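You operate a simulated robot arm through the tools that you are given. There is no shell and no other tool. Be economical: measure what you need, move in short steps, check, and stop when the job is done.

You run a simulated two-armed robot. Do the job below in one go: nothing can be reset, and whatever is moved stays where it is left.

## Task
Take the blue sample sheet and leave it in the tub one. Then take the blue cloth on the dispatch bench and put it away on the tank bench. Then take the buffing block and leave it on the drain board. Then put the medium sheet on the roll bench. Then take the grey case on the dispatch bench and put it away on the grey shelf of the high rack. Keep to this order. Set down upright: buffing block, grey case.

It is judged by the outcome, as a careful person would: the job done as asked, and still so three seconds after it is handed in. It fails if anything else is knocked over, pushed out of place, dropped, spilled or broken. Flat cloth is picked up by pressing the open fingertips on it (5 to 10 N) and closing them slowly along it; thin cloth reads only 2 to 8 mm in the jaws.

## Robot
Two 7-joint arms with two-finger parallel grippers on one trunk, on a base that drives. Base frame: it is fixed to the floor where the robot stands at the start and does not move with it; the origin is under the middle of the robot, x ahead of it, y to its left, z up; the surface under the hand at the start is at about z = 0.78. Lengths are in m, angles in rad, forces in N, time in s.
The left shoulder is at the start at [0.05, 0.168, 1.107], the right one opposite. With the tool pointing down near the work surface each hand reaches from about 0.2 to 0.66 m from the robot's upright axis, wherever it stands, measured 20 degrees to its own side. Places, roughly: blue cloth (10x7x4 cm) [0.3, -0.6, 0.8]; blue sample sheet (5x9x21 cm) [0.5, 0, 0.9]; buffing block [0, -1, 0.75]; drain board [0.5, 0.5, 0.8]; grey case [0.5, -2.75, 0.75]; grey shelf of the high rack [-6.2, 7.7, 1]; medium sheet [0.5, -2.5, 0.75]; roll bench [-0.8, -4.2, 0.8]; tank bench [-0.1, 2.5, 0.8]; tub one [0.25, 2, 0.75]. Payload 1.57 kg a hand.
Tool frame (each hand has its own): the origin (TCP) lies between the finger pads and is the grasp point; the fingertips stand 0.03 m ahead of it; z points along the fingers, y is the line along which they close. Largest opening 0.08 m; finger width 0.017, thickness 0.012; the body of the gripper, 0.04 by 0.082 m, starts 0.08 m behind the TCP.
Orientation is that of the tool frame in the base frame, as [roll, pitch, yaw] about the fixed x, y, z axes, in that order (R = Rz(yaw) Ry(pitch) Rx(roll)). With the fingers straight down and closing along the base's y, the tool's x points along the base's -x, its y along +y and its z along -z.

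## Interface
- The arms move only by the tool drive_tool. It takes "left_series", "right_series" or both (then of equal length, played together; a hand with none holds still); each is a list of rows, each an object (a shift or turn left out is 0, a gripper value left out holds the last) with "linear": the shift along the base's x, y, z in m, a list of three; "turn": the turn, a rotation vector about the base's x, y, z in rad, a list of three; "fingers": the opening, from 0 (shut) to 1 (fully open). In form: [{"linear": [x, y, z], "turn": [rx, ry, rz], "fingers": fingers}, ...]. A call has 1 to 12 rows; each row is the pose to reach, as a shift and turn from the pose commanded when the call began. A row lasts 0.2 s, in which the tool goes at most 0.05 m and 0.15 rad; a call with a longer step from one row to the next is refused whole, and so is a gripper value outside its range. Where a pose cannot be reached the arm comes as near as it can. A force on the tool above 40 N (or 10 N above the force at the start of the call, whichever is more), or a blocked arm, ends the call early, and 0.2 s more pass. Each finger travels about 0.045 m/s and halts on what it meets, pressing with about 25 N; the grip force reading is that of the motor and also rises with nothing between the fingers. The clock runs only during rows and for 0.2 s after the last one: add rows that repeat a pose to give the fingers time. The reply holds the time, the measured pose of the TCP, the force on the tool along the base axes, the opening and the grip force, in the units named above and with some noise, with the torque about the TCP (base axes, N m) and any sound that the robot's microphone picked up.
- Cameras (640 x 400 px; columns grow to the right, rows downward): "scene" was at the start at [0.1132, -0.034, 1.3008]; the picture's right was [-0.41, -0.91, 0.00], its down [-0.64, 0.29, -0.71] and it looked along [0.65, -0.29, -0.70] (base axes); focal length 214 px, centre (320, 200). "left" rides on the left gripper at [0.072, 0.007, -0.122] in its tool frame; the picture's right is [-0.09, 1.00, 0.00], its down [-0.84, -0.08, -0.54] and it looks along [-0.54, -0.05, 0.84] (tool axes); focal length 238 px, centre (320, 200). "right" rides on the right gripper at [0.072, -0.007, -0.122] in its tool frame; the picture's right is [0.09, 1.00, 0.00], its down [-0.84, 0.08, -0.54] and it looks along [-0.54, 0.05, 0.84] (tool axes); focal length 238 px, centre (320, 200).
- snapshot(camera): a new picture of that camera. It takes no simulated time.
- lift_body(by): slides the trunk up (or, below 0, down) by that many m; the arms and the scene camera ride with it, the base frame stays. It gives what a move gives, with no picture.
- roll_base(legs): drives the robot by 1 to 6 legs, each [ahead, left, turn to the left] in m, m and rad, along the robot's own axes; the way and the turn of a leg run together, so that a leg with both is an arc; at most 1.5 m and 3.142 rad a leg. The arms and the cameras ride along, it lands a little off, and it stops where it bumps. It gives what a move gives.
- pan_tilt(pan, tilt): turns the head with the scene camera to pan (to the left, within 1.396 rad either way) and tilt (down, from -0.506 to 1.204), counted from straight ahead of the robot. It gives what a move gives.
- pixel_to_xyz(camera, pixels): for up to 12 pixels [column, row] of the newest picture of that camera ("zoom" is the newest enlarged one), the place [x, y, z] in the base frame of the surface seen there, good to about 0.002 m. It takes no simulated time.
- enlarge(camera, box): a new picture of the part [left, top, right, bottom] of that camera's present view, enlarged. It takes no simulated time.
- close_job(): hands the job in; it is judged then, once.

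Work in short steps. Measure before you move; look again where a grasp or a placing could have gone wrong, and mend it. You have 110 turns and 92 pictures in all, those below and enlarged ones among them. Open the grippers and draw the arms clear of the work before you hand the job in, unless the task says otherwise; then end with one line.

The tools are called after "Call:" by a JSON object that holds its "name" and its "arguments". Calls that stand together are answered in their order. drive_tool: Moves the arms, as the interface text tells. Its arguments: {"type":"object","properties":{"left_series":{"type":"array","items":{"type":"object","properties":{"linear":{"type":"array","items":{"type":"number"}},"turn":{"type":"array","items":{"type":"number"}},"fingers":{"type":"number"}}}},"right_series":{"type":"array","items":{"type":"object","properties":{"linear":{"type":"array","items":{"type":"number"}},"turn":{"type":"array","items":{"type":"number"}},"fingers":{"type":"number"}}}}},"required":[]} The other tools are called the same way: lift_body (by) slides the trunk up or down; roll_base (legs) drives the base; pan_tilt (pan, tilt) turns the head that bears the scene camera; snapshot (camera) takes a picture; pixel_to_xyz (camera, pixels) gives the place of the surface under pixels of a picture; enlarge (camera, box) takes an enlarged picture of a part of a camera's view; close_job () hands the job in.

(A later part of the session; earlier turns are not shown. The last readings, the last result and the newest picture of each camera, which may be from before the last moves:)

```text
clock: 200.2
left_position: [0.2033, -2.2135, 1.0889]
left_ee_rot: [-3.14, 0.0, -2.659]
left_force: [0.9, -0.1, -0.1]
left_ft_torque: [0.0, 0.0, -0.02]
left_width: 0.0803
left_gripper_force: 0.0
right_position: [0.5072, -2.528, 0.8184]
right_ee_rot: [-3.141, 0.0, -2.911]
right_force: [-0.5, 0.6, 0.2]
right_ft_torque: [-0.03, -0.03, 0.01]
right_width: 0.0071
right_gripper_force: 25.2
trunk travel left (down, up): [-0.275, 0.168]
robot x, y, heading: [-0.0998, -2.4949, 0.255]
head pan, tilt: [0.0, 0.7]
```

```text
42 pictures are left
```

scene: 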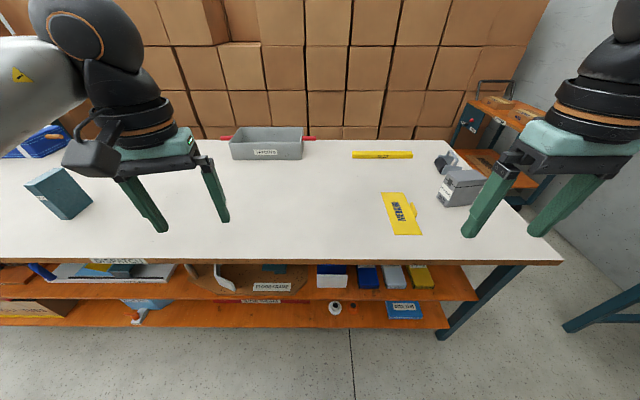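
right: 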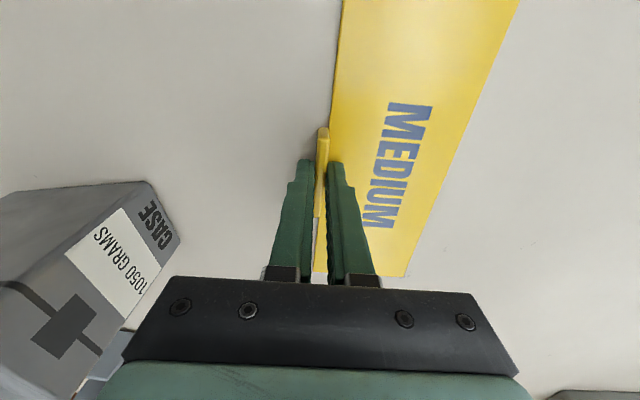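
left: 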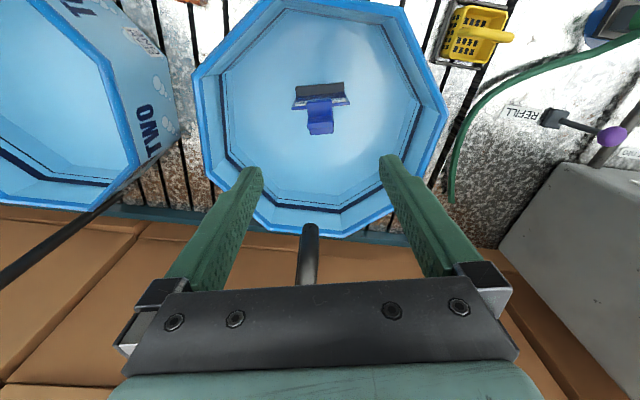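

Tab gripped at 7 mm. I lift 15 cm slowly and check that the sheet stays.

Call:
{"name": "drive_tool", "arguments": {"right_series": [{"linear": [0, 0, 0.015]}, {"linear": [0, 0, 0.035]}, {"linear": [0, 0, 0.065]}, {"linear": [0, 0, 0.1]}, {"linear": [0, 0, 0.14]}, {"linear": [0, 0, 0.18]}, {"linear": [0, 0, 0.22]}, {"linear": [0, 0, 0.22]}]}}

Call:
{"name": "snapshot", "arguments": {"camera": "right"}}

Call:
{"name": "snapshot", "arguments": {"camera": "scene"}}

```text
clock: 202.0
left_position: [0.2026, -2.214, 1.0884]
left_ee_rot: [-3.142, 0.001, -2.66]
left_force: [-0.2, 0.4, -0.8]
left_ft_torque: [0.0, 0.0, 0.02]
left_width: 0.0799
left_gripper_force: 0.1
right_position: [0.506, -2.5268, 1.0384]
right_ee_rot: [3.141, 0.0, -2.912]
right_force: [0.5, 0.9, -0.3]
right_ft_torque: [-0.04, 0.03, -0.01]
right_width: 0.0068
right_gripper_force: 25.4
trunk travel left (down, up): [-0.275, 0.168]
robot x, y, heading: [-0.0954, -2.4948, 0.255]
head pan, tilt: [0.0, 0.7]
```

```text
41 pictures are left
```

right: 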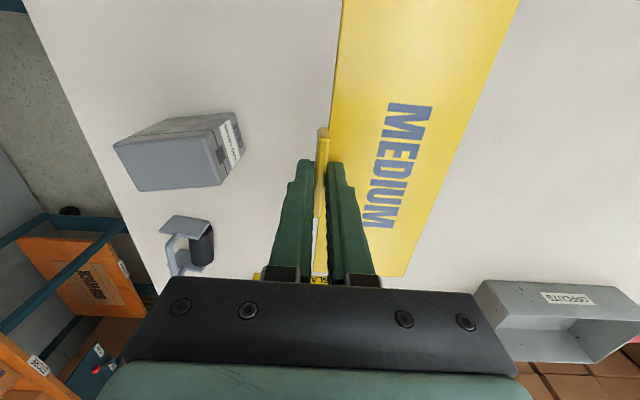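

```text
40 pictures are left
```

scene: 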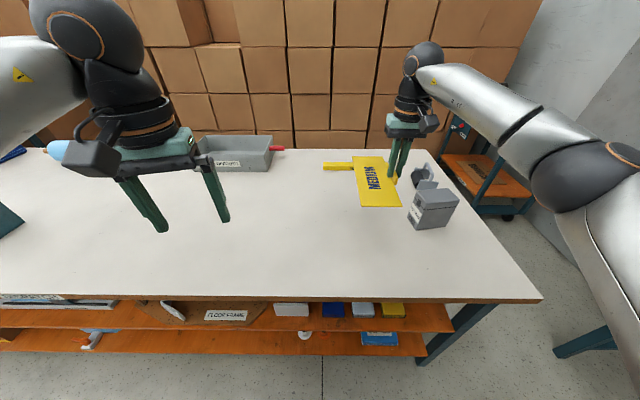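

The sheet is held level. I pull it in, raise the trunk slightly, back off and turn toward the roll bench.

Call:
{"name": "drive_tool", "arguments": {"right_series": [{"linear": [-0.04, -0.02, 0.01]}, {"linear": [-0.08, -0.045, 0.02]}, {"linear": [-0.12, -0.07, 0.03]}, {"linear": [-0.14, -0.1, 0.03]}, {"linear": [-0.14, -0.1, 0.03]}]}}

Call:
{"name": "lift_body", "arguments": {"by": 0.08}}

Call:
{"name": "roll_base", "arguments": {"legs": [[-0.4, 0, 0], [0, 0, -1.5]]}}

Call:
{"name": "pan_tilt", "arguments": {"pan": -0.1, "tilt": 0.55}}

Call:
{"name": "snapshot", "arguments": {"camera": "scene"}}

```text
clock: 203.2
left_position: [0.203, -2.2128, 1.0889]
left_ee_rot: [3.141, -0.001, -2.659]
left_force: [0.0, 0.2, 0.6]
left_ft_torque: [0.01, -0.04, 0.04]
left_width: 0.0801
left_gripper_force: 0.2
right_position: [0.3648, -2.627, 1.0671]
right_ee_rot: [-3.141, 0.001, -2.91]
right_force: [0.2, 0.3, -0.8]
right_ft_torque: [-0.04, -0.02, -0.01]
right_width: 0.007
right_gripper_force: 25.0
trunk travel left (down, up): [-0.275, 0.168]
robot x, y, heading: [-0.0958, -2.4907, 0.256]
head pan, tilt: [0.0, 0.7]
```

```text
clock: 204.4
left_position: [0.2035, -2.2131, 1.169]
left_ee_rot: [-3.141, -0.001, -2.66]
left_force: [0.2, -0.4, -0.3]
left_ft_torque: [-0.02, 0.0, -0.01]
left_width: 0.0799
left_gripper_force: 0.0
right_position: [0.3651, -2.6285, 1.1469]
right_ee_rot: [-3.141, 0.001, -2.91]
right_force: [-0.2, -0.3, 0.0]
right_ft_torque: [-0.02, 0.01, 0.04]
right_width: 0.0072
right_gripper_force: 24.9
trunk travel left (down, up): [-0.355, 0.088]
robot x, y, heading: [-0.096, -2.4923, 0.254]
head pan, tilt: [0.0, 0.7]
```

```text
clock: 210.6
left_position: [-0.1895, -2.8804, 1.168]
left_ee_rot: [3.14, 0.0, 2.092]
left_force: [-0.4, 1.0, 0.6]
left_ft_torque: [0.02, 0.0, 0.04]
left_width: 0.0797
left_gripper_force: 0.0
right_position: [-0.5962, -3.0595, 1.1461]
right_ee_rot: [-3.141, -0.001, 1.838]
right_force: [-1.1, -0.3, -1.1]
right_ft_torque: [-0.01, 0.03, 0.0]
right_width: 0.007
right_gripper_force: 25.1
trunk travel left (down, up): [-0.355, 0.088]
robot x, y, heading: [-0.4799, -2.5915, -1.281]
head pan, tilt: [0.0, 0.7]
```

```text
clock: 211.3
left_position: [-0.189, -2.882, 1.1684]
left_ee_rot: [3.142, 0.0, 2.089]
left_force: [0.0, -0.3, 0.6]
left_ft_torque: [-0.01, -0.02, -0.01]
left_width: 0.0802
left_gripper_force: 0.2
right_position: [-0.5972, -3.0594, 1.1473]
right_ee_rot: [3.141, 0.0, 1.838]
right_force: [0.2, -0.8, -0.7]
right_ft_torque: [0.03, 0.04, 0.03]
right_width: 0.0071
right_gripper_force: 25.1
trunk travel left (down, up): [-0.355, 0.088]
robot x, y, heading: [-0.4825, -2.5944, -1.281]
head pan, tilt: [-0.099, 0.55]
```

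```text
39 pictures are left
```

scene: 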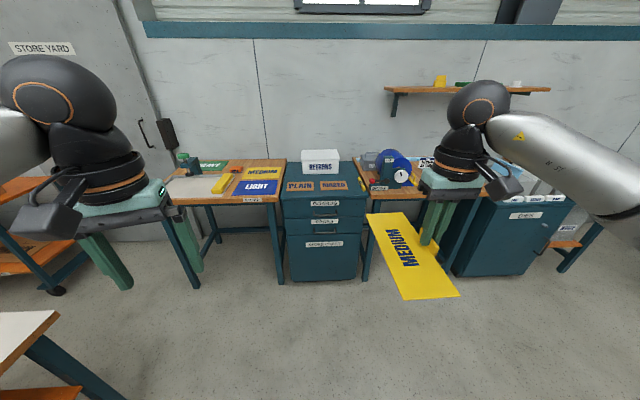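

Two work tables stand left and right of the chest; I enlarge to read labels.

Call:
{"name": "enlarge", "arguments": {"camera": "scene", "box": [150, 130, 310, 230]}}

Call:
{"name": "enlarge", "arguments": {"camera": "scene", "box": [340, 130, 500, 230]}}

Call:
{"name": "pixel_to_xyz", "arguments": {"camera": "scene", "pixels": [[365, 193], [375, 178], [365, 160], [395, 178], [430, 162], [470, 200], [262, 173], [262, 201], [340, 190], [410, 200], [240, 187]]}}

```text
4.00 times, centred on (230, 180) of scene
```

zoom: 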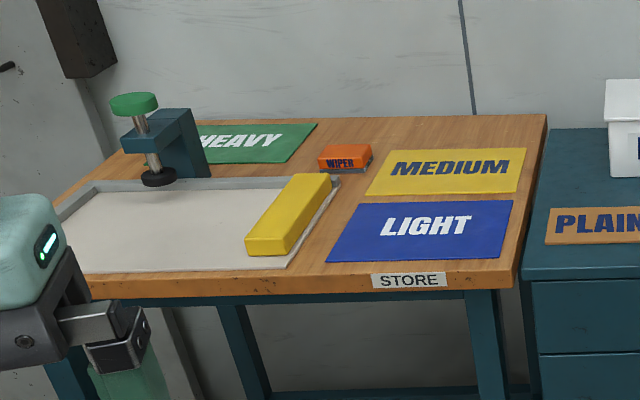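

```text
4.00 times, centred on (420, 180) of scene
```

zoom: 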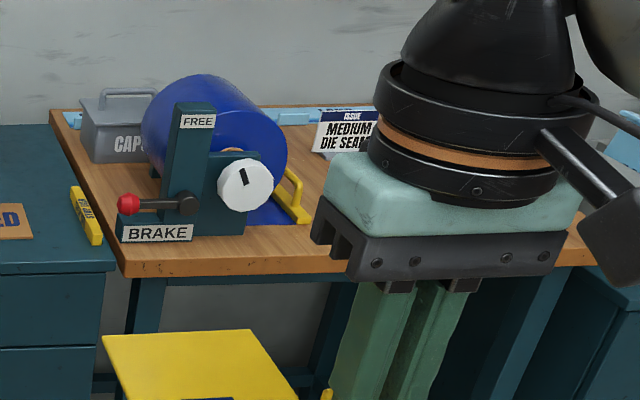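

```text
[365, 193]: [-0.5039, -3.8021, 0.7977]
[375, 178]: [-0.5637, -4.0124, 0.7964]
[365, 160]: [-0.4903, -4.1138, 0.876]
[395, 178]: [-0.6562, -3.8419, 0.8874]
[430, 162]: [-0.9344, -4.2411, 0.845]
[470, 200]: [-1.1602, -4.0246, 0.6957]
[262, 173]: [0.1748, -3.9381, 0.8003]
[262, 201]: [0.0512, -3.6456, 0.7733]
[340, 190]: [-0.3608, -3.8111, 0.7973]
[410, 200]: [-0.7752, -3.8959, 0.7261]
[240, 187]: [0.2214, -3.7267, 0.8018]
```

The right table with the roll and brake is the roll bench. I drive nearer and look.

Call:
{"name": "roll_base", "arguments": {"legs": [[0.7, -0.4, 0]]}}

Call:
{"name": "pan_tilt", "arguments": {"pan": 0.0, "tilt": 0.75}}

Call:
{"name": "snapshot", "arguments": {"camera": "scene"}}

Call:
{"name": "snapshot", "arguments": {"camera": "right"}}

```text
clock: 215.6
left_position: [-0.374, -3.6684, 1.1686]
left_ee_rot: [3.141, 0.001, 2.087]
left_force: [0.1, 0.3, -0.7]
left_ft_torque: [0.0, 0.0, 0.02]
left_width: 0.0799
left_gripper_force: 0.1
right_position: [-0.7818, -3.8428, 1.1474]
right_ee_rot: [3.141, 0.0, 1.833]
right_force: [-0.4, 0.3, -0.9]
right_ft_torque: [0.02, 0.02, 0.01]
right_width: 0.0071
right_gripper_force: 24.7
trunk travel left (down, up): [-0.355, 0.088]
robot x, y, heading: [-0.6648, -3.3821, -1.282]
head pan, tilt: [-0.099, 0.55]
```

```text
clock: 216.4
left_position: [-0.3743, -3.6673, 1.1698]
left_ee_rot: [-3.141, 0.001, 2.087]
left_force: [-0.5, -0.4, -0.4]
left_ft_torque: [0.03, 0.0, 0.03]
left_width: 0.0799
left_gripper_force: 0.1
right_position: [-0.7814, -3.8431, 1.1477]
right_ee_rot: [-3.141, 0.001, 1.834]
right_force: [0.6, 0.1, -0.5]
right_ft_torque: [-0.01, 0.04, 0.0]
right_width: 0.0072
right_gripper_force: 24.9
trunk travel left (down, up): [-0.355, 0.088]
robot x, y, heading: [-0.6618, -3.3788, -1.281]
head pan, tilt: [0.0, 0.75]
```

```text
36 pictures are left
```

scene: 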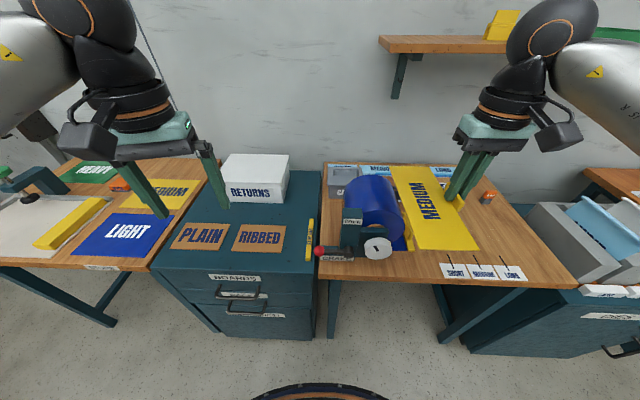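

```text
35 pictures are left
```

right: 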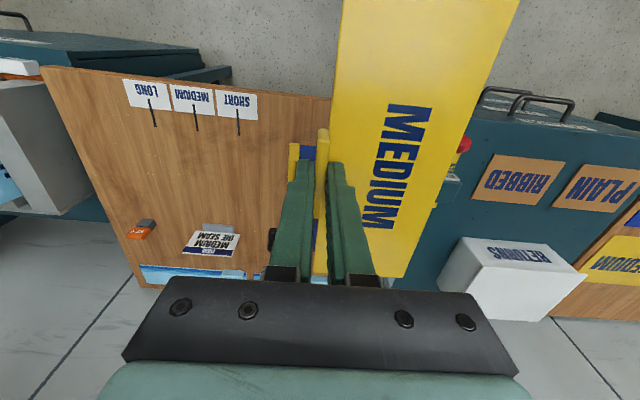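

Free wood is to the right of the roll, behind the labels and before the sign. I measure that area.

Call:
{"name": "pixel_to_xyz", "arguments": {"camera": "right", "pixels": [[50, 72], [155, 125], [238, 135], [275, 160], [270, 215], [210, 230], [150, 220], [125, 240], [140, 270], [95, 150], [325, 100], [298, 165]]}}

Call:
{"name": "pixel_to_xyz", "arguments": {"camera": "scene", "pixels": [[390, 245], [402, 210], [470, 263], [470, 240], [510, 230], [485, 198], [525, 263], [578, 285], [430, 172], [405, 222], [460, 205]]}}

```text
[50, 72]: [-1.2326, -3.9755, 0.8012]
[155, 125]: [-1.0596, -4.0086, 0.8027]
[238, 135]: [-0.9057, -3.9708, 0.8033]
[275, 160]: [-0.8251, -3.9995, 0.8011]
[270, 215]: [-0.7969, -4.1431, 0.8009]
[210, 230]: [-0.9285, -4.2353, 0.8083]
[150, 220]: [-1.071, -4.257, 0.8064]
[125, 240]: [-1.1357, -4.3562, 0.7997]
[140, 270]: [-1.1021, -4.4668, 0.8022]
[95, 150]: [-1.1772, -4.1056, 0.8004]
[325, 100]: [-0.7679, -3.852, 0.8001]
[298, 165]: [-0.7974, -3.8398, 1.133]
```

```text
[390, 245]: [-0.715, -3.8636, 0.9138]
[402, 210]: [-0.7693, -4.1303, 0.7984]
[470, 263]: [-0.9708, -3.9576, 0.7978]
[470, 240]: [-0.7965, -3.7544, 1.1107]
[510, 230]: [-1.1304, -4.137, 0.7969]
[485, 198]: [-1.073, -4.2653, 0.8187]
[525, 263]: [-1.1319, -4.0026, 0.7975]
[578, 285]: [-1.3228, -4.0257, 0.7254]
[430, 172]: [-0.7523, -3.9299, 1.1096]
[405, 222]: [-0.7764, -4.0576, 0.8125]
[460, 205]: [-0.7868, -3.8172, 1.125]
```

Free rectangle right of the roll, about 36 × 23 cm at z 0.799. I slide the robot right 0.33 m, then turn the sheet a quarter turn so it lies lengthwise along the bench.

Call:
{"name": "roll_base", "arguments": {"legs": [[0, -0.33, 0]]}}

Call:
{"name": "drive_tool", "arguments": {"right_series": [{"turn": [0, 0, -0.14]}, {"turn": [0, 0, -0.28]}, {"turn": [0, 0, -0.42]}, {"turn": [0, 0, -0.56]}, {"turn": [0, 0, -0.7]}, {"turn": [0, 0, -0.84]}, {"turn": [0, 0, -0.98]}, {"turn": [0, 0, -1.12]}, {"turn": [0, 0, -1.26]}, {"turn": [0, 0, -1.4]}, {"turn": [0, 0, -1.54]}, {"turn": [0, 0, -1.59]}]}}

Call:
{"name": "snapshot", "arguments": {"camera": "scene"}}

```text
clock: 219.8
left_position: [-0.6888, -3.7608, 1.1687]
left_ee_rot: [3.141, 0.001, 2.083]
left_force: [-0.5, -0.1, -0.1]
left_ft_torque: [0.0, -0.03, 0.0]
left_width: 0.0802
left_gripper_force: 0.0
right_position: [-1.0965, -3.9354, 1.1464]
right_ee_rot: [3.14, 0.0, 1.833]
right_force: [-0.9, -0.5, -0.3]
right_ft_torque: [0.03, 0.0, 0.03]
right_width: 0.0069
right_gripper_force: 25.1
trunk travel left (down, up): [-0.355, 0.088]
robot x, y, heading: [-0.9802, -3.4737, -1.288]
head pan, tilt: [0.0, 0.75]
```

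```text
clock: 222.4
left_position: [-0.6882, -3.761, 1.1688]
left_ee_rot: [3.141, -0.001, 2.082]
left_force: [0.9, -0.1, -0.1]
left_ft_torque: [0.0, 0.0, 0.01]
left_width: 0.0797
left_gripper_force: 0.0
right_position: [-1.0962, -3.9364, 1.1459]
right_ee_rot: [3.141, -0.001, 0.241]
right_force: [-0.8, -0.7, -0.7]
right_ft_torque: [0.01, 0.0, 0.05]
right_width: 0.0072
right_gripper_force: 24.8
trunk travel left (down, up): [-0.355, 0.088]
robot x, y, heading: [-0.9754, -3.469, -1.285]
head pan, tilt: [0.0, 0.75]
```

```text
34 pictures are left
```

scene: 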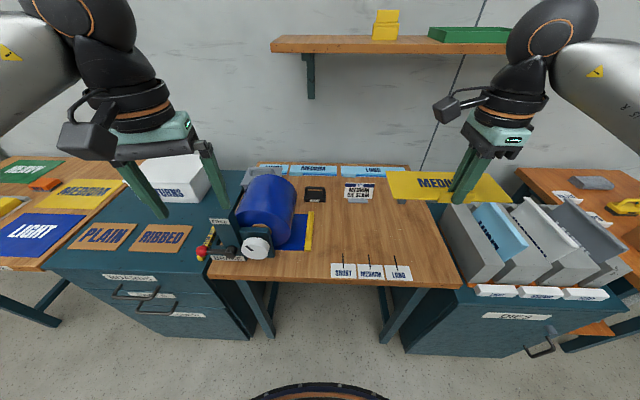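

The turn succeeded. I move the sheet above the free wood (TCP (-0.993,-4.071)) and lower toward the bench.

Call:
{"name": "lift_body", "arguments": {"by": -0.08}}

Call:
{"name": "drive_tool", "arguments": {"right_series": [{"linear": [0.026, -0.034, 0]}, {"linear": [0.052, -0.068, 0]}, {"linear": [0.078, -0.102, 0]}, {"linear": [0.103, -0.135, 0]}, {"linear": [0.103, -0.135, -0.045]}, {"linear": [0.103, -0.135, -0.09]}, {"linear": [0.103, -0.135, -0.135]}, {"linear": [0.103, -0.135, -0.17]}, {"linear": [0.103, -0.135, -0.2]}, {"linear": [0.103, -0.135, -0.2]}]}}

Call:
{"name": "snapshot", "arguments": {"camera": "scene"}}

```text
clock: 223.6
left_position: [-0.6899, -3.7614, 1.0886]
left_ee_rot: [3.142, 0.0, 2.085]
left_force: [-0.1, -0.1, 0.6]
left_ft_torque: [0.0, -0.01, 0.03]
left_width: 0.0798
left_gripper_force: 0.1
right_position: [-1.0962, -3.9351, 1.0669]
right_ee_rot: [3.141, -0.002, 0.243]
right_force: [-0.5, 0.9, -0.5]
right_ft_torque: [0.06, -0.01, 0.0]
right_width: 0.007
right_gripper_force: 25.0
trunk travel left (down, up): [-0.275, 0.168]
robot x, y, heading: [-0.9788, -3.4738, -1.282]
head pan, tilt: [0.0, 0.75]
```

```text
clock: 225.8
left_position: [-0.6888, -3.7607, 1.0878]
left_ee_rot: [-3.141, -0.001, 2.082]
left_force: [0.2, -0.7, -0.5]
left_ft_torque: [0.01, -0.01, 0.03]
left_width: 0.0797
left_gripper_force: 0.0
right_position: [-0.9931, -4.0713, 0.8664]
right_ee_rot: [3.14, 0.0, 0.243]
right_force: [0.3, 0.3, 0.0]
right_ft_torque: [0.01, 0.0, 0.0]
right_width: 0.0069
right_gripper_force: 24.8
trunk travel left (down, up): [-0.275, 0.168]
robot x, y, heading: [-0.9787, -3.4721, -1.288]
head pan, tilt: [0.0, 0.75]
```

```text
33 pictures are left
```

scene: 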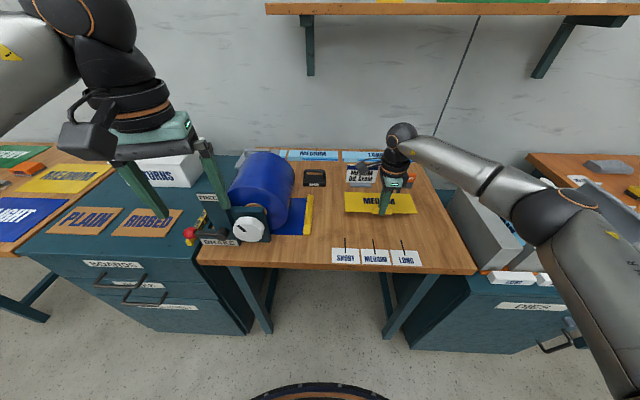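

The sheet's far edge comes near the small sign; I enlarge to check clearance.

Call:
{"name": "enlarge", "arguments": {"camera": "scene", "box": [310, 140, 450, 250]}}

Call:
{"name": "pixel_to_xyz", "arguments": {"camera": "zoom", "pixels": [[175, 215], [200, 215], [250, 215], [180, 190], [220, 190], [160, 240], [480, 320], [460, 240], [470, 210], [165, 320]]}}

```text
3.64 times, centred on (380, 195) of scene
```

zoom: 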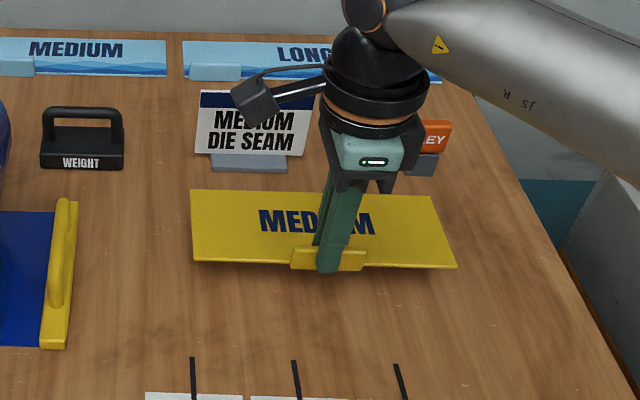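

```text
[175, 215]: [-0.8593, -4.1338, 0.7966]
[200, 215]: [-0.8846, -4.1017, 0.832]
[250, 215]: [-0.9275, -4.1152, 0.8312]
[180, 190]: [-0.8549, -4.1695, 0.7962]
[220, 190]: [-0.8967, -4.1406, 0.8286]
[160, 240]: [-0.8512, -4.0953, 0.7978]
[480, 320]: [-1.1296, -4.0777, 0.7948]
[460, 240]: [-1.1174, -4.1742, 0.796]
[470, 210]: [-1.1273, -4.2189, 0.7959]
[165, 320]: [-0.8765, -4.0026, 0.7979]
```

Gap to the sign is over 7 cm on the ground. I lower 2.6 cm and watch the force.

Call:
{"name": "drive_tool", "arguments": {"right_series": [{"linear": [0, 0, -0.012]}, {"linear": [0, 0, -0.022]}, {"linear": [0, 0, -0.026]}, {"linear": [0, 0, -0.026]}]}}

```text
clock: 226.8
left_position: [-0.6886, -3.761, 1.0885]
left_ee_rot: [3.14, -0.001, 2.083]
left_force: [0.1, 0.4, 0.1]
left_ft_torque: [0.01, 0.0, 0.01]
left_width: 0.0799
left_gripper_force: 0.2
right_position: [-0.9937, -4.0704, 0.8418]
right_ee_rot: [-3.141, 0.002, 0.243]
right_force: [0.6, 0.1, -0.9]
right_ft_torque: [0.02, 0.0, -0.03]
right_width: 0.007
right_gripper_force: 25.0
trunk travel left (down, up): [-0.275, 0.168]
robot x, y, heading: [-0.9767, -3.4725, -1.283]
head pan, tilt: [0.0, 0.75]
```

Within 2 mm of the bench. 2 mm more, then open gently and rise.

Call:
{"name": "drive_tool", "arguments": {"right_series": [{"linear": [0, 0, -0.002]}, {"linear": [0, 0, -0.003]}, {"linear": [0, 0, -0.003], "fingers": 0.15}, {"linear": [0, 0, -0.003], "fingers": 0.3}, {"linear": [0, 0, -0.003], "fingers": 0.4}, {"linear": [0, 0, -0.003], "fingers": 0.4}, {"linear": [0, 0, 0.02], "fingers": 0.4}, {"linear": [0, 0, 0.06], "fingers": 0.4}, {"linear": [0, 0, 0.1], "fingers": 0.4}, {"linear": [0, 0, 0.145], "fingers": 0.4}, {"linear": [0, 0, 0.19], "fingers": 0.4}, {"linear": [0, 0, 0.22], "fingers": 0.4}]}}

Call:
{"name": "snapshot", "arguments": {"camera": "scene"}}

```text
clock: 229.4
left_position: [-0.6881, -3.7606, 1.0885]
left_ee_rot: [3.14, 0.0, 2.084]
left_force: [-0.4, 0.1, 0.1]
left_ft_torque: [-0.01, 0.01, -0.02]
left_width: 0.0802
left_gripper_force: 0.0
right_position: [-0.9962, -4.0706, 1.0602]
right_ee_rot: [-3.142, -0.001, 0.243]
right_force: [0.1, 0.0, 0.8]
right_ft_torque: [-0.02, -0.01, -0.05]
right_width: 0.0319
right_gripper_force: 0.1
trunk travel left (down, up): [-0.275, 0.168]
robot x, y, heading: [-0.9788, -3.4723, -1.288]
head pan, tilt: [0.0, 0.75]
```

```text
31 pictures are left
```

scene: 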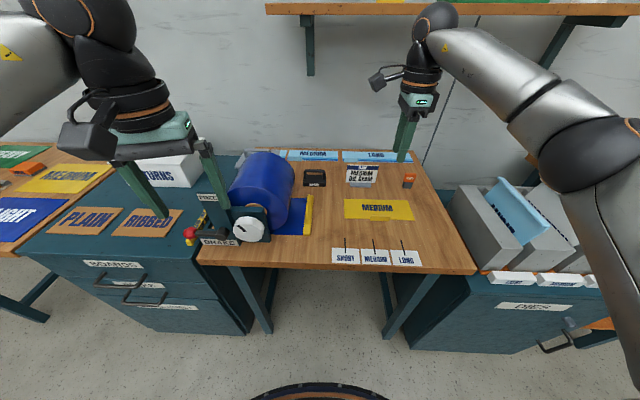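

The medium sheet lies on the roll bench. I pull the arm in while turning it back, and drive back to the dispatch bench for the grey case.

Call:
{"name": "drive_tool", "arguments": {"right_series": [{"linear": [-0.015, 0.02, 0.02], "turn": [0, 0, 0.14]}, {"linear": [-0.03, 0.04, 0.04], "turn": [0, 0, 0.28]}, {"linear": [-0.045, 0.06, 0.05], "turn": [0, 0, 0.42]}, {"linear": [-0.06, 0.08, 0.05], "turn": [0, 0, 0.56]}, {"linear": [-0.075, 0.1, 0.05], "turn": [0, 0, 0.7]}, {"linear": [-0.09, 0.12, 0.05], "turn": [0, 0, 0.84]}, {"linear": [-0.11, 0.14, 0.05], "turn": [0, 0, 0.98]}, {"linear": [-0.125, 0.155, 0.05], "turn": [0, 0, 1.12]}, {"linear": [-0.143, 0.166, 0.05], "turn": [0, 0, 1.26]}, {"linear": [-0.143, 0.166, 0.05], "turn": [0, 0, 1.4]}, {"linear": [-0.143, 0.166, 0.05], "turn": [0, 0, 1.54]}, {"linear": [-0.143, 0.166, 0.05], "turn": [0, 0, 1.59], "fingers": 1}]}}

Call:
{"name": "roll_base", "arguments": {"legs": [[-0.7, 0.7, 0], [0, 0, 1.535], [0.4, -0.17, 0]]}}

Call:
{"name": "pan_tilt", "arguments": {"pan": -0.25, "tilt": 0.75}}

Call:
{"name": "snapshot", "arguments": {"camera": "scene"}}

```text
clock: 232.0
left_position: [-0.6885, -3.7606, 1.0892]
left_ee_rot: [3.141, 0.0, 2.084]
left_force: [0.3, -0.4, -0.2]
left_ft_torque: [-0.01, 0.0, 0.02]
left_width: 0.0802
left_gripper_force: 0.0
right_position: [-1.1372, -3.9057, 1.1133]
right_ee_rot: [-3.14, 0.0, 1.833]
right_force: [0.8, 0.4, 0.0]
right_ft_torque: [-0.01, 0.02, -0.04]
right_width: 0.0661
right_gripper_force: 0.0
trunk travel left (down, up): [-0.275, 0.168]
robot x, y, heading: [-0.9773, -3.4714, -1.288]
head pan, tilt: [0.0, 0.75]
```

```text
clock: 244.4
left_position: [0.2348, -2.4386, 1.0873]
left_ee_rot: [-3.141, -0.001, -2.719]
left_force: [0.1, -0.1, -0.3]
left_ft_torque: [-0.01, 0.03, -0.01]
left_width: 0.0798
left_gripper_force: 0.0
right_position: [0.3373, -2.8982, 1.111]
right_ee_rot: [-3.141, -0.001, -2.97]
right_force: [0.4, 0.4, 0.2]
right_ft_torque: [0.03, 0.0, 0.04]
right_width: 0.0799
right_gripper_force: 0.1
trunk travel left (down, up): [-0.275, 0.168]
robot x, y, heading: [-0.0814, -2.7009, 0.197]
head pan, tilt: [0.0, 0.75]
```

```text
clock: 245.2
left_position: [0.2351, -2.4386, 1.0891]
left_ee_rot: [3.141, 0.001, -2.72]
left_force: [0.1, 0.2, 0.8]
left_ft_torque: [0.0, 0.0, 0.04]
left_width: 0.0801
left_gripper_force: 0.1
right_position: [0.3366, -2.8987, 1.1115]
right_ee_rot: [3.141, 0.001, -2.971]
right_force: [0.1, 0.1, 0.7]
right_ft_torque: [0.02, -0.01, 0.01]
right_width: 0.08
right_gripper_force: 0.0
trunk travel left (down, up): [-0.275, 0.168]
robot x, y, heading: [-0.0841, -2.7018, 0.194]
head pan, tilt: [-0.25, 0.75]
```

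```text
30 pictures are left
```

scene: 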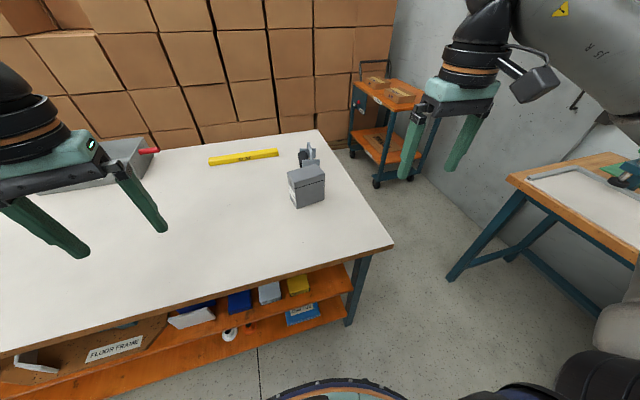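

The grey case is at (307,187) in plain view. I enlarge and measure it.

Call:
{"name": "enlarge", "arguments": {"camera": "scene", "box": [270, 140, 350, 220]}}

Call:
{"name": "pixel_to_xyz", "arguments": {"camera": "scene", "pixels": [[289, 176], [322, 168], [296, 184], [324, 180], [308, 174], [315, 167], [298, 206], [324, 198], [292, 190], [310, 195], [310, 155]]}}

```text
5.00 times, centred on (310, 180) of scene
```

zoom: 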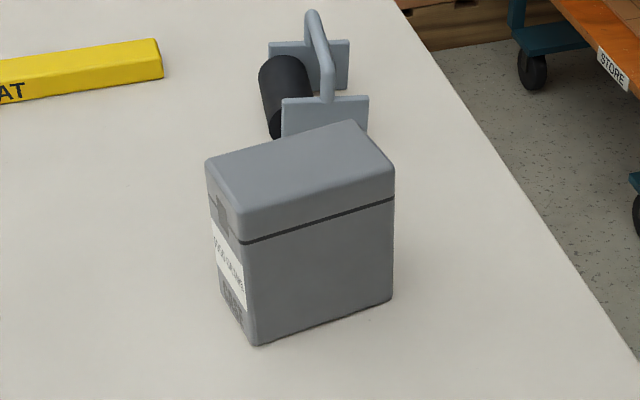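

```text
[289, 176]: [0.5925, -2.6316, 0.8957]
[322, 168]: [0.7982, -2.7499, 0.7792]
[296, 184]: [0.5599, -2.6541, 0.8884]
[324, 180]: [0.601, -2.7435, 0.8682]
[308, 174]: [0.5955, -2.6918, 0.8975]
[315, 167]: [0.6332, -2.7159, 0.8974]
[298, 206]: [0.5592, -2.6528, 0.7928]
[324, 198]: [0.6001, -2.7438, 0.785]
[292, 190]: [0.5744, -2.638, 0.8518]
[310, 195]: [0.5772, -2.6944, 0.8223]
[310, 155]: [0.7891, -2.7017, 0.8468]
```

I get the top corners precisely from the zoom.

Call:
{"name": "pixel_to_xyz", "arguments": {"camera": "zoom", "pixels": [[213, 162], [244, 210], [388, 168], [352, 125], [300, 168], [246, 335], [388, 295], [215, 280], [325, 120], [345, 110], [275, 135]]}}

```text
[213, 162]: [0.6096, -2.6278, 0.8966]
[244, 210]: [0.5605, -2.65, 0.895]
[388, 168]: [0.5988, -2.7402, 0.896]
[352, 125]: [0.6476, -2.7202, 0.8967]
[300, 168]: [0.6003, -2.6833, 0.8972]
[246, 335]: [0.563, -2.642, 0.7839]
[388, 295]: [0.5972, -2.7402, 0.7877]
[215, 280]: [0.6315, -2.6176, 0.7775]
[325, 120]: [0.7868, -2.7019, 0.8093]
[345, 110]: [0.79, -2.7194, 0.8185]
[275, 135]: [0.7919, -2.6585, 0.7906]
```

Case centre (0.604,-2.684), 6 cm across along yaw ≈0.42, top 0.897. I drive 10 cm closer and swing the right hand round −1.32 rad while moving above it.

Call:
{"name": "roll_base", "arguments": {"legs": [[0.1, 0, 0]]}}

Call:
{"name": "drive_tool", "arguments": {"right_series": [{"linear": [0.015, 0.018, 0], "turn": [0, 0, -0.13]}, {"linear": [0.03, 0.036, 0], "turn": [0, 0, -0.26]}, {"linear": [0.045, 0.054, 0], "turn": [0, 0, -0.39]}, {"linear": [0.06, 0.072, 0], "turn": [0, 0, -0.52]}, {"linear": [0.075, 0.09, 0], "turn": [0, 0, -0.65]}, {"linear": [0.09, 0.108, 0], "turn": [0, 0, -0.78]}, {"linear": [0.105, 0.126, 0], "turn": [0, 0, -0.91]}, {"linear": [0.12, 0.144, 0], "turn": [0, 0, -1.04]}, {"linear": [0.14, 0.165, 0], "turn": [0, 0, -1.17]}, {"linear": [0.16, 0.186, 0], "turn": [0, 0, -1.28]}, {"linear": [0.168, 0.196, 0], "turn": [0, 0, -1.32]}]}}

Call:
{"name": "snapshot", "arguments": {"camera": "right"}}

```text
clock: 246.4
left_position: [0.3334, -2.4186, 1.0884]
left_ee_rot: [-3.141, -0.002, -2.718]
left_force: [0.5, -0.1, 0.1]
left_ft_torque: [-0.01, 0.03, -0.05]
left_width: 0.08
left_gripper_force: 0.0
right_position: [0.437, -2.8793, 1.1113]
right_ee_rot: [3.141, 0.0, -2.97]
right_force: [0.0, 0.7, 0.4]
right_ft_torque: [0.02, 0.03, -0.01]
right_width: 0.08
right_gripper_force: 0.1
trunk travel left (down, up): [-0.275, 0.168]
robot x, y, heading: [0.0198, -2.6821, 0.195]
head pan, tilt: [-0.25, 0.75]
```

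```text
clock: 248.8
left_position: [0.3336, -2.4201, 1.0893]
left_ee_rot: [-3.14, 0.0, -2.719]
left_force: [-0.3, 0.1, 0.2]
left_ft_torque: [0.03, 0.01, -0.03]
left_width: 0.0801
left_gripper_force: 0.1
right_position: [0.6052, -2.6837, 1.111]
right_ee_rot: [3.138, 0.002, 1.994]
right_force: [0.2, -0.1, -0.4]
right_ft_torque: [0.01, -0.06, -0.01]
right_width: 0.0799
right_gripper_force: 0.1
trunk travel left (down, up): [-0.275, 0.168]
robot x, y, heading: [0.0228, -2.6782, 0.195]
head pan, tilt: [-0.25, 0.75]
```

```text
28 pictures are left
```

right: 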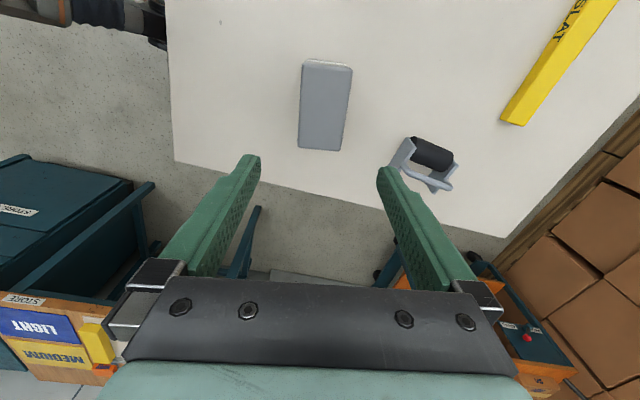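

The case is between the jaws at (325,105). I check centre and yaw from this camera.

Call:
{"name": "pixel_to_xyz", "arguments": {"camera": "right", "pixels": [[307, 66], [347, 70], [301, 145], [339, 147], [325, 105]]}}

```text
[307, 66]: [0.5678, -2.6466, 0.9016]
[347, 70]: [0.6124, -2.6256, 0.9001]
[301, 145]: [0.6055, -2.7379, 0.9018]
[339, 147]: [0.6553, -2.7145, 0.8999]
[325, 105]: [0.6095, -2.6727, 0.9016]
```

Centre (0.610,-2.681). I correct 5 mm and descend in two stages to TCP z≈0.837, then close.

Call:
{"name": "drive_tool", "arguments": {"right_series": [{"linear": [0.005, 0.002, -0.045]}, {"linear": [0.005, 0.002, -0.09]}, {"linear": [0.005, 0.002, -0.135]}, {"linear": [0.005, 0.002, -0.165]}, {"linear": [0.005, 0.002, -0.165]}]}}

Call:
{"name": "snapshot", "arguments": {"camera": "right"}}

```text
clock: 250.0
left_position: [0.3339, -2.4195, 1.0876]
left_ee_rot: [3.142, 0.001, -2.719]
left_force: [0.3, 0.4, 0.7]
left_ft_torque: [0.01, 0.03, 0.0]
left_width: 0.08
left_gripper_force: 0.1
right_position: [0.6108, -2.6783, 0.9482]
right_ee_rot: [3.14, 0.001, 1.996]
right_force: [0.3, 0.1, 0.0]
right_ft_torque: [-0.01, -0.02, 0.02]
right_width: 0.0801
right_gripper_force: 0.0
trunk travel left (down, up): [-0.275, 0.168]
robot x, y, heading: [0.0206, -2.6815, 0.195]
head pan, tilt: [-0.25, 0.75]
```

```text
27 pictures are left
```

right: 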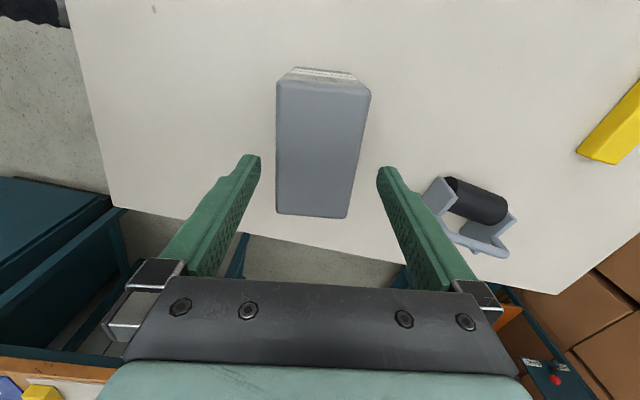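

Centred with gaps on both sides. Down 11 cm and close.

Call:
{"name": "drive_tool", "arguments": {"right_series": [{"linear": [-0.001, -0.001, -0.04]}, {"linear": [-0.001, -0.001, -0.08]}, {"linear": [-0.001, -0.001, -0.111]}, {"linear": [-0.001, -0.001, -0.111]}, {"linear": [-0.001, -0.001, -0.111], "fingers": 0.7}, {"linear": [-0.001, -0.001, -0.111], "fingers": 0.5}, {"linear": [-0.001, -0.001, -0.111], "fingers": 0.3}, {"linear": [-0.001, -0.001, -0.111], "fingers": 0}, {"linear": [-0.001, -0.001, -0.111], "fingers": 0}, {"linear": [-0.001, -0.001, -0.111], "fingers": 0}]}}

Call:
{"name": "drive_tool", "arguments": {"right_series": [{"linear": [0, 0, 0.015]}, {"linear": [0, 0, 0.05]}, {"linear": [0, 0, 0.09]}, {"linear": [0, 0, 0.135]}, {"linear": [0, 0, 0.18]}, {"linear": [0, 0, 0.22]}, {"linear": [0, 0, 0.26]}, {"linear": [0, 0, 0.26]}]}}

Call:
{"name": "snapshot", "arguments": {"camera": "scene"}}

```text
clock: 252.2
left_position: [0.3342, -2.4201, 1.0882]
left_ee_rot: [-3.142, 0.0, -2.719]
left_force: [1.0, -0.4, 0.4]
left_ft_torque: [-0.02, -0.02, -0.02]
left_width: 0.08
left_gripper_force: 0.0
right_position: [0.6093, -2.6814, 0.8346]
right_ee_rot: [3.141, 0.002, 1.993]
right_force: [-2.7, -2.1, -0.7]
right_ft_torque: [-0.32, 0.14, -0.09]
right_width: 0.0652
right_gripper_force: 25.3
trunk travel left (down, up): [-0.275, 0.168]
robot x, y, heading: [0.0161, -2.6829, 0.193]
head pan, tilt: [-0.25, 0.75]
```

```text
clock: 254.0
left_position: [0.3351, -2.4202, 1.0881]
left_ee_rot: [3.14, 0.0, -2.719]
left_force: [0.4, 0.0, 0.5]
left_ft_torque: [-0.01, 0.01, -0.04]
left_width: 0.0801
left_gripper_force: 0.0
right_position: [0.6131, -2.6814, 1.0932]
right_ee_rot: [-3.138, 0.0, 1.993]
right_force: [-0.1, 0.1, -10.2]
right_ft_torque: [0.01, 0.03, -0.02]
right_width: 0.0651
right_gripper_force: 24.5
trunk travel left (down, up): [-0.275, 0.168]
robot x, y, heading: [0.0186, -2.6806, 0.2]
head pan, tilt: [-0.25, 0.75]
```

```text
26 pictures are left
```

scene: 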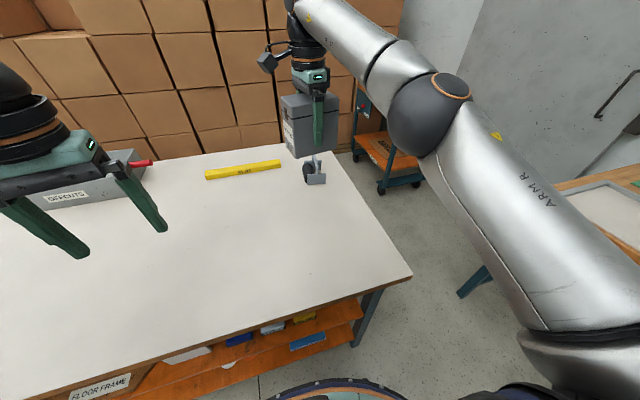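

The case is held level (10 N, no torque). I pull it in, back away, turn toward the high rack and look.

Call:
{"name": "drive_tool", "arguments": {"right_series": [{"linear": [-0.03, -0.03, 0.01]}, {"linear": [-0.06, -0.06, 0.02]}, {"linear": [-0.09, -0.09, 0.03]}, {"linear": [-0.12, -0.12, 0.03]}, {"linear": [-0.143, -0.151, 0.03]}, {"linear": [-0.143, -0.151, 0.03]}]}}

Call:
{"name": "roll_base", "arguments": {"legs": [[-0.7, 0, 0], [0, 0, 1.88]]}}

Call:
{"name": "pan_tilt", "arguments": {"pan": 0.0, "tilt": 0.2}}

Call:
{"name": "snapshot", "arguments": {"camera": "scene"}}

```text
clock: 255.4
left_position: [0.3344, -2.4196, 1.0878]
left_ee_rot: [3.14, 0.001, -2.719]
left_force: [-0.3, -0.2, -0.7]
left_ft_torque: [0.0, -0.01, -0.06]
left_width: 0.0802
left_gripper_force: 0.1
right_position: [0.4656, -2.8316, 1.1237]
right_ee_rot: [-3.141, 0.002, 1.993]
right_force: [0.2, -0.7, -10.5]
right_ft_torque: [0.03, 0.0, 0.01]
right_width: 0.065
right_gripper_force: 25.1
trunk travel left (down, up): [-0.275, 0.168]
robot x, y, heading: [0.0204, -2.6836, 0.19]
head pan, tilt: [-0.25, 0.75]
```

```text
clock: 263.8
left_position: [-1.0179, -2.6159, 1.0898]
left_ee_rot: [-3.14, 0.001, -0.783]
left_force: [0.4, -0.3, 0.1]
left_ft_torque: [-0.02, 0.0, 0.02]
left_width: 0.08
left_gripper_force: 0.0
right_position: [-0.678, -2.3468, 1.1237]
right_ee_rot: [-3.141, 0.0, -2.354]
right_force: [-0.2, 0.0, -11.4]
right_ft_torque: [-0.01, -0.02, -0.01]
right_width: 0.0648
right_gripper_force: 24.2
trunk travel left (down, up): [-0.275, 0.168]
robot x, y, heading: [-0.6619, -2.8147, 2.129]
head pan, tilt: [-0.25, 0.75]
```

```text
clock: 264.8
left_position: [-1.0167, -2.615, 1.0889]
left_ee_rot: [-3.141, -0.001, -0.782]
left_force: [-0.3, -0.5, -0.5]
left_ft_torque: [0.04, 0.01, 0.01]
left_width: 0.08
left_gripper_force: 0.0
right_position: [-0.6784, -2.3465, 1.1235]
right_ee_rot: [-3.141, 0.0, -2.354]
right_force: [-0.5, 0.0, -10.5]
right_ft_torque: [0.03, 0.05, 0.02]
right_width: 0.065
right_gripper_force: 25.0
trunk travel left (down, up): [-0.275, 0.168]
robot x, y, heading: [-0.6605, -2.8191, 2.13]
head pan, tilt: [0.0, 0.201]
```

```text
25 pictures are left
```

scene: 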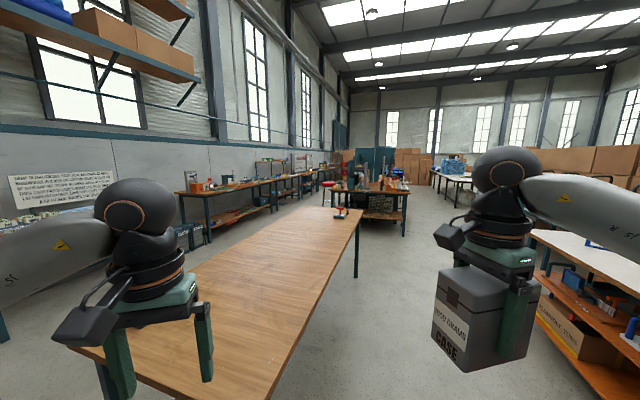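

A wooden table is close ahead on the left; the aisle runs to its right. I measure the table's edges and obstacles ahead.

Call:
{"name": "pixel_to_xyz", "arguments": {"camera": "scene", "pixels": [[200, 390], [265, 390], [360, 212], [330, 210], [310, 205], [405, 225], [400, 190], [440, 185], [355, 275], [365, 160], [470, 180], [425, 215]]}}

Call:
{"name": "enlarge", "arguments": {"camera": "scene", "box": [300, 120, 480, 240]}}

```text
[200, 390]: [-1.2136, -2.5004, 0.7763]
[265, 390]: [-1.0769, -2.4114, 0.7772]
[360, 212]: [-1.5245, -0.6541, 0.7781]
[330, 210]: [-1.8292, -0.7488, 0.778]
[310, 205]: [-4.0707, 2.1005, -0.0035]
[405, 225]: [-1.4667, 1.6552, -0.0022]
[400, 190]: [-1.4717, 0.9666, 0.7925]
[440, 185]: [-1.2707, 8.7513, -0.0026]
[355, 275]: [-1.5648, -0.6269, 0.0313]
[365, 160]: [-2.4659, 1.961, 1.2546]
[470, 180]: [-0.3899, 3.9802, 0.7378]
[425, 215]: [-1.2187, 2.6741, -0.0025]
```

```text
3.33 times, centred on (390, 180) of scene
```

zoom: 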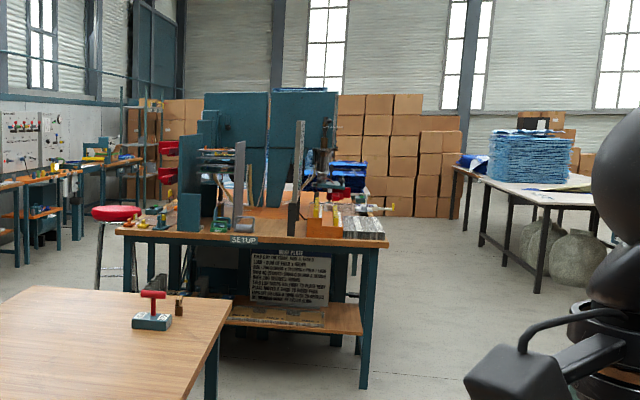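

Aisle is clear along x≈-0.85. I straighten to face +y and drive through it in legs, then look toward the rack.

Call:
{"name": "roll_base", "arguments": {"legs": [[0, 0, -0.56], [1.4, 0.15, 0], [1.5, 0.05, 0], [1.5, 0, 0], [1.3, 0.3, 0], [0.5, 0.2, 0.6]]}}

Call:
{"name": "pan_tilt", "arguments": {"pan": 0.1, "tilt": 0.25}}

Call:
{"name": "snapshot", "arguments": {"camera": "scene"}}

```text
refused: leg 3 is longer than a leg can be; nothing moved
```

```text
clock: 265.5
left_position: [-1.0166, -2.6161, 1.0893]
left_ee_rot: [3.141, 0.001, -0.781]
left_force: [-0.3, -0.1, 0.5]
left_ft_torque: [0.01, 0.01, 0.0]
left_width: 0.0799
left_gripper_force: 0.1
right_position: [-0.6774, -2.3462, 1.1239]
right_ee_rot: [-3.141, 0.001, -2.352]
right_force: [0.1, -0.4, -10.4]
right_ft_torque: [-0.02, 0.0, -0.02]
right_width: 0.0649
right_gripper_force: 24.9
trunk travel left (down, up): [-0.275, 0.168]
robot x, y, heading: [-0.6609, -2.8205, 2.13]
head pan, tilt: [0.099, 0.25]
```

```text
23 pictures are left
```

scene: 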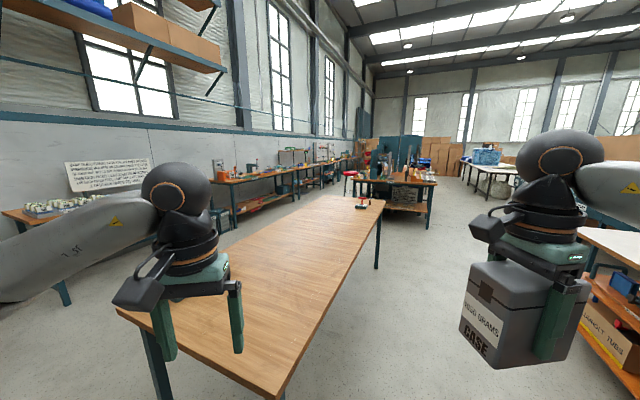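

One leg exceeded 1.5 m by a hair; same route with slightly shorter legs.

Call:
{"name": "roll_base", "arguments": {"legs": [[0, 0, -0.56], [1.4, 0.15, 0], [1.48, 0.05, 0], [1.48, 0, 0], [1.3, 0.3, 0], [0.5, 0.2, 0.6]]}}

Call:
{"name": "pan_tilt", "arguments": {"pan": 0.1, "tilt": 0.25}}

Call:
{"name": "snapshot", "arguments": {"camera": "scene"}}

```text
clock: 296.5
left_position: [-1.9214, 3.3477, 1.0891]
left_ee_rot: [-3.14, -0.001, -0.739]
left_force: [0.1, 0.1, -0.2]
left_ft_torque: [-0.04, -0.03, 0.02]
left_width: 0.0801
left_gripper_force: 0.0
right_position: [-1.5927, 3.63, 1.1231]
right_ee_rot: [-3.141, 0.001, -2.311]
right_force: [-0.9, -0.1, -11.2]
right_ft_torque: [-0.05, 0.0, -0.01]
right_width: 0.0649
right_gripper_force: 25.3
trunk travel left (down, up): [-0.275, 0.168]
robot x, y, heading: [-1.5556, 3.1617, 2.171]
head pan, tilt: [0.099, 0.25]
```

```text
clock: 297.1
left_position: [-1.9206, 3.3459, 1.0892]
left_ee_rot: [3.141, 0.001, -0.74]
left_force: [0.5, 0.1, -0.1]
left_ft_torque: [-0.01, 0.01, 0.01]
left_width: 0.0802
left_gripper_force: 0.0
right_position: [-1.5937, 3.6325, 1.1236]
right_ee_rot: [-3.14, 0.0, -2.312]
right_force: [-0.2, 1.1, -11.0]
right_ft_torque: [-0.01, 0.03, 0.03]
right_width: 0.0647
right_gripper_force: 24.8
trunk travel left (down, up): [-0.275, 0.168]
robot x, y, heading: [-1.5564, 3.1603, 2.178]
head pan, tilt: [0.099, 0.25]
```

```text
22 pictures are left
```

scene: 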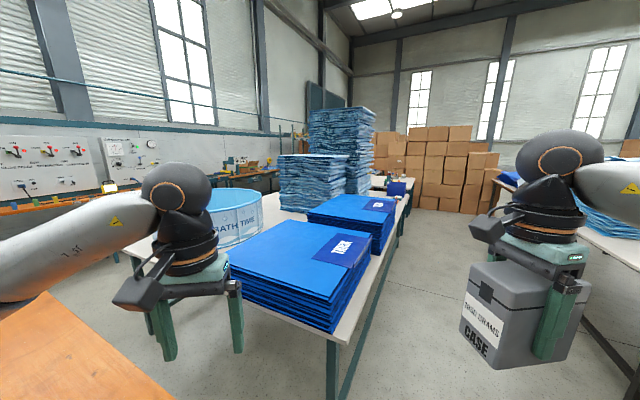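

A table with blue stacks is ahead-left; the aisle goes on its right side. I measure it.

Call:
{"name": "pixel_to_xyz", "arguments": {"camera": "scene", "pixels": [[330, 370], [345, 330], [408, 205], [405, 180], [440, 210], [490, 215], [420, 250], [605, 210], [395, 140], [440, 170], [600, 350], [330, 160]]}}

Call:
{"name": "enlarge", "arguments": {"camera": "scene", "box": [270, 100, 450, 220]}}

```text
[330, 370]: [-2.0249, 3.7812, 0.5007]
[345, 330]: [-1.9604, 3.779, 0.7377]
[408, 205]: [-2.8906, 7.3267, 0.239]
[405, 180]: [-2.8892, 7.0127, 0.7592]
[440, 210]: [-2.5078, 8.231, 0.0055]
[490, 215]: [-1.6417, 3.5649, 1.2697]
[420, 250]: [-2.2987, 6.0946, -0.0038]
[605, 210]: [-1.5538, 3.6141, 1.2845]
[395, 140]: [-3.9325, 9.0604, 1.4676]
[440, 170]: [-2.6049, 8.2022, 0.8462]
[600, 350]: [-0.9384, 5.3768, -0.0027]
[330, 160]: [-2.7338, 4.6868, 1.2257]
```

```text
3.33 times, centred on (360, 160) of scene
```

zoom: 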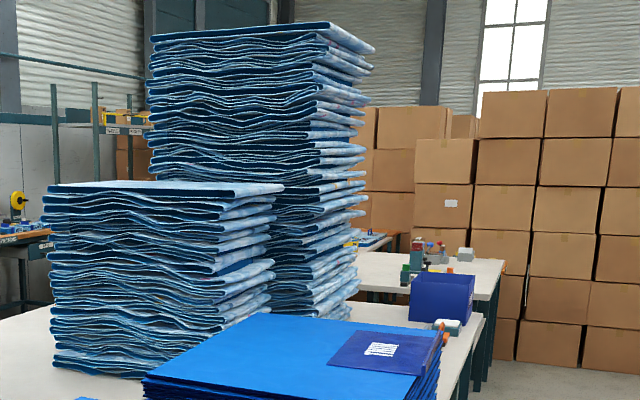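

I look to the left for the western aisle toward the rack.

Call:
{"name": "pan_tilt", "arguments": {"pan": 0.75, "tilt": 0.35}}

Call:
{"name": "snapshot", "arguments": {"camera": "scene"}}

```text
clock: 298.1
left_position: [-1.9213, 3.3467, 1.0889]
left_ee_rot: [-3.141, -0.001, -0.742]
left_force: [0.1, -0.3, -0.3]
left_ft_torque: [-0.03, 0.01, 0.01]
left_width: 0.08
left_gripper_force: 0.1
right_position: [-1.5943, 3.6299, 1.1243]
right_ee_rot: [-3.141, 0.0, -2.311]
right_force: [0.8, 0.3, -10.8]
right_ft_torque: [-0.02, 0.02, -0.05]
right_width: 0.0648
right_gripper_force: 24.8
trunk travel left (down, up): [-0.275, 0.168]
robot x, y, heading: [-1.5567, 3.163, 2.172]
head pan, tilt: [0.75, 0.351]
```

```text
20 pictures are left
```

scene: 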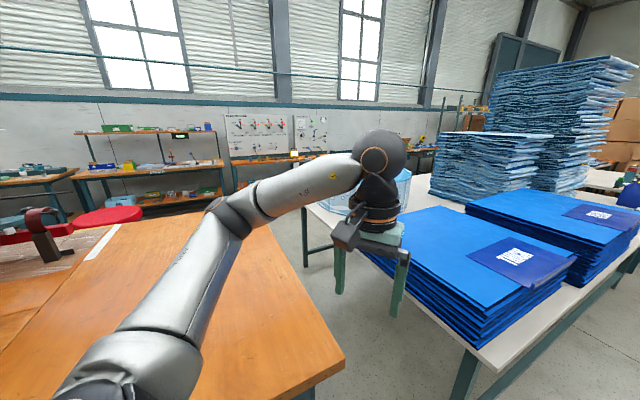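

I measure the gap between the orange bench and the blue table.

Call:
{"name": "pixel_to_xyz", "arguments": {"camera": "scene", "pixels": [[343, 345], [272, 228], [310, 395], [310, 205], [304, 262], [478, 350], [290, 250], [230, 195], [240, 178], [410, 160], [200, 200], [360, 330]]}}

```text
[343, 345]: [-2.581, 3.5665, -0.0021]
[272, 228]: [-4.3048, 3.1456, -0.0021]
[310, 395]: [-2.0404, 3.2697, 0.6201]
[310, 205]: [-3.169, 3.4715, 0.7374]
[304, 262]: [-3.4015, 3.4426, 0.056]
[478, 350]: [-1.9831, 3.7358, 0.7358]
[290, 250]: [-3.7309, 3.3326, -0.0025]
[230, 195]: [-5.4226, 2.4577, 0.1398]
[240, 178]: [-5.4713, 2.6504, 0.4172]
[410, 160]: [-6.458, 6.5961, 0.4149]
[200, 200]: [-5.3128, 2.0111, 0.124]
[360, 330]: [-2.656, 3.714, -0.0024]
```

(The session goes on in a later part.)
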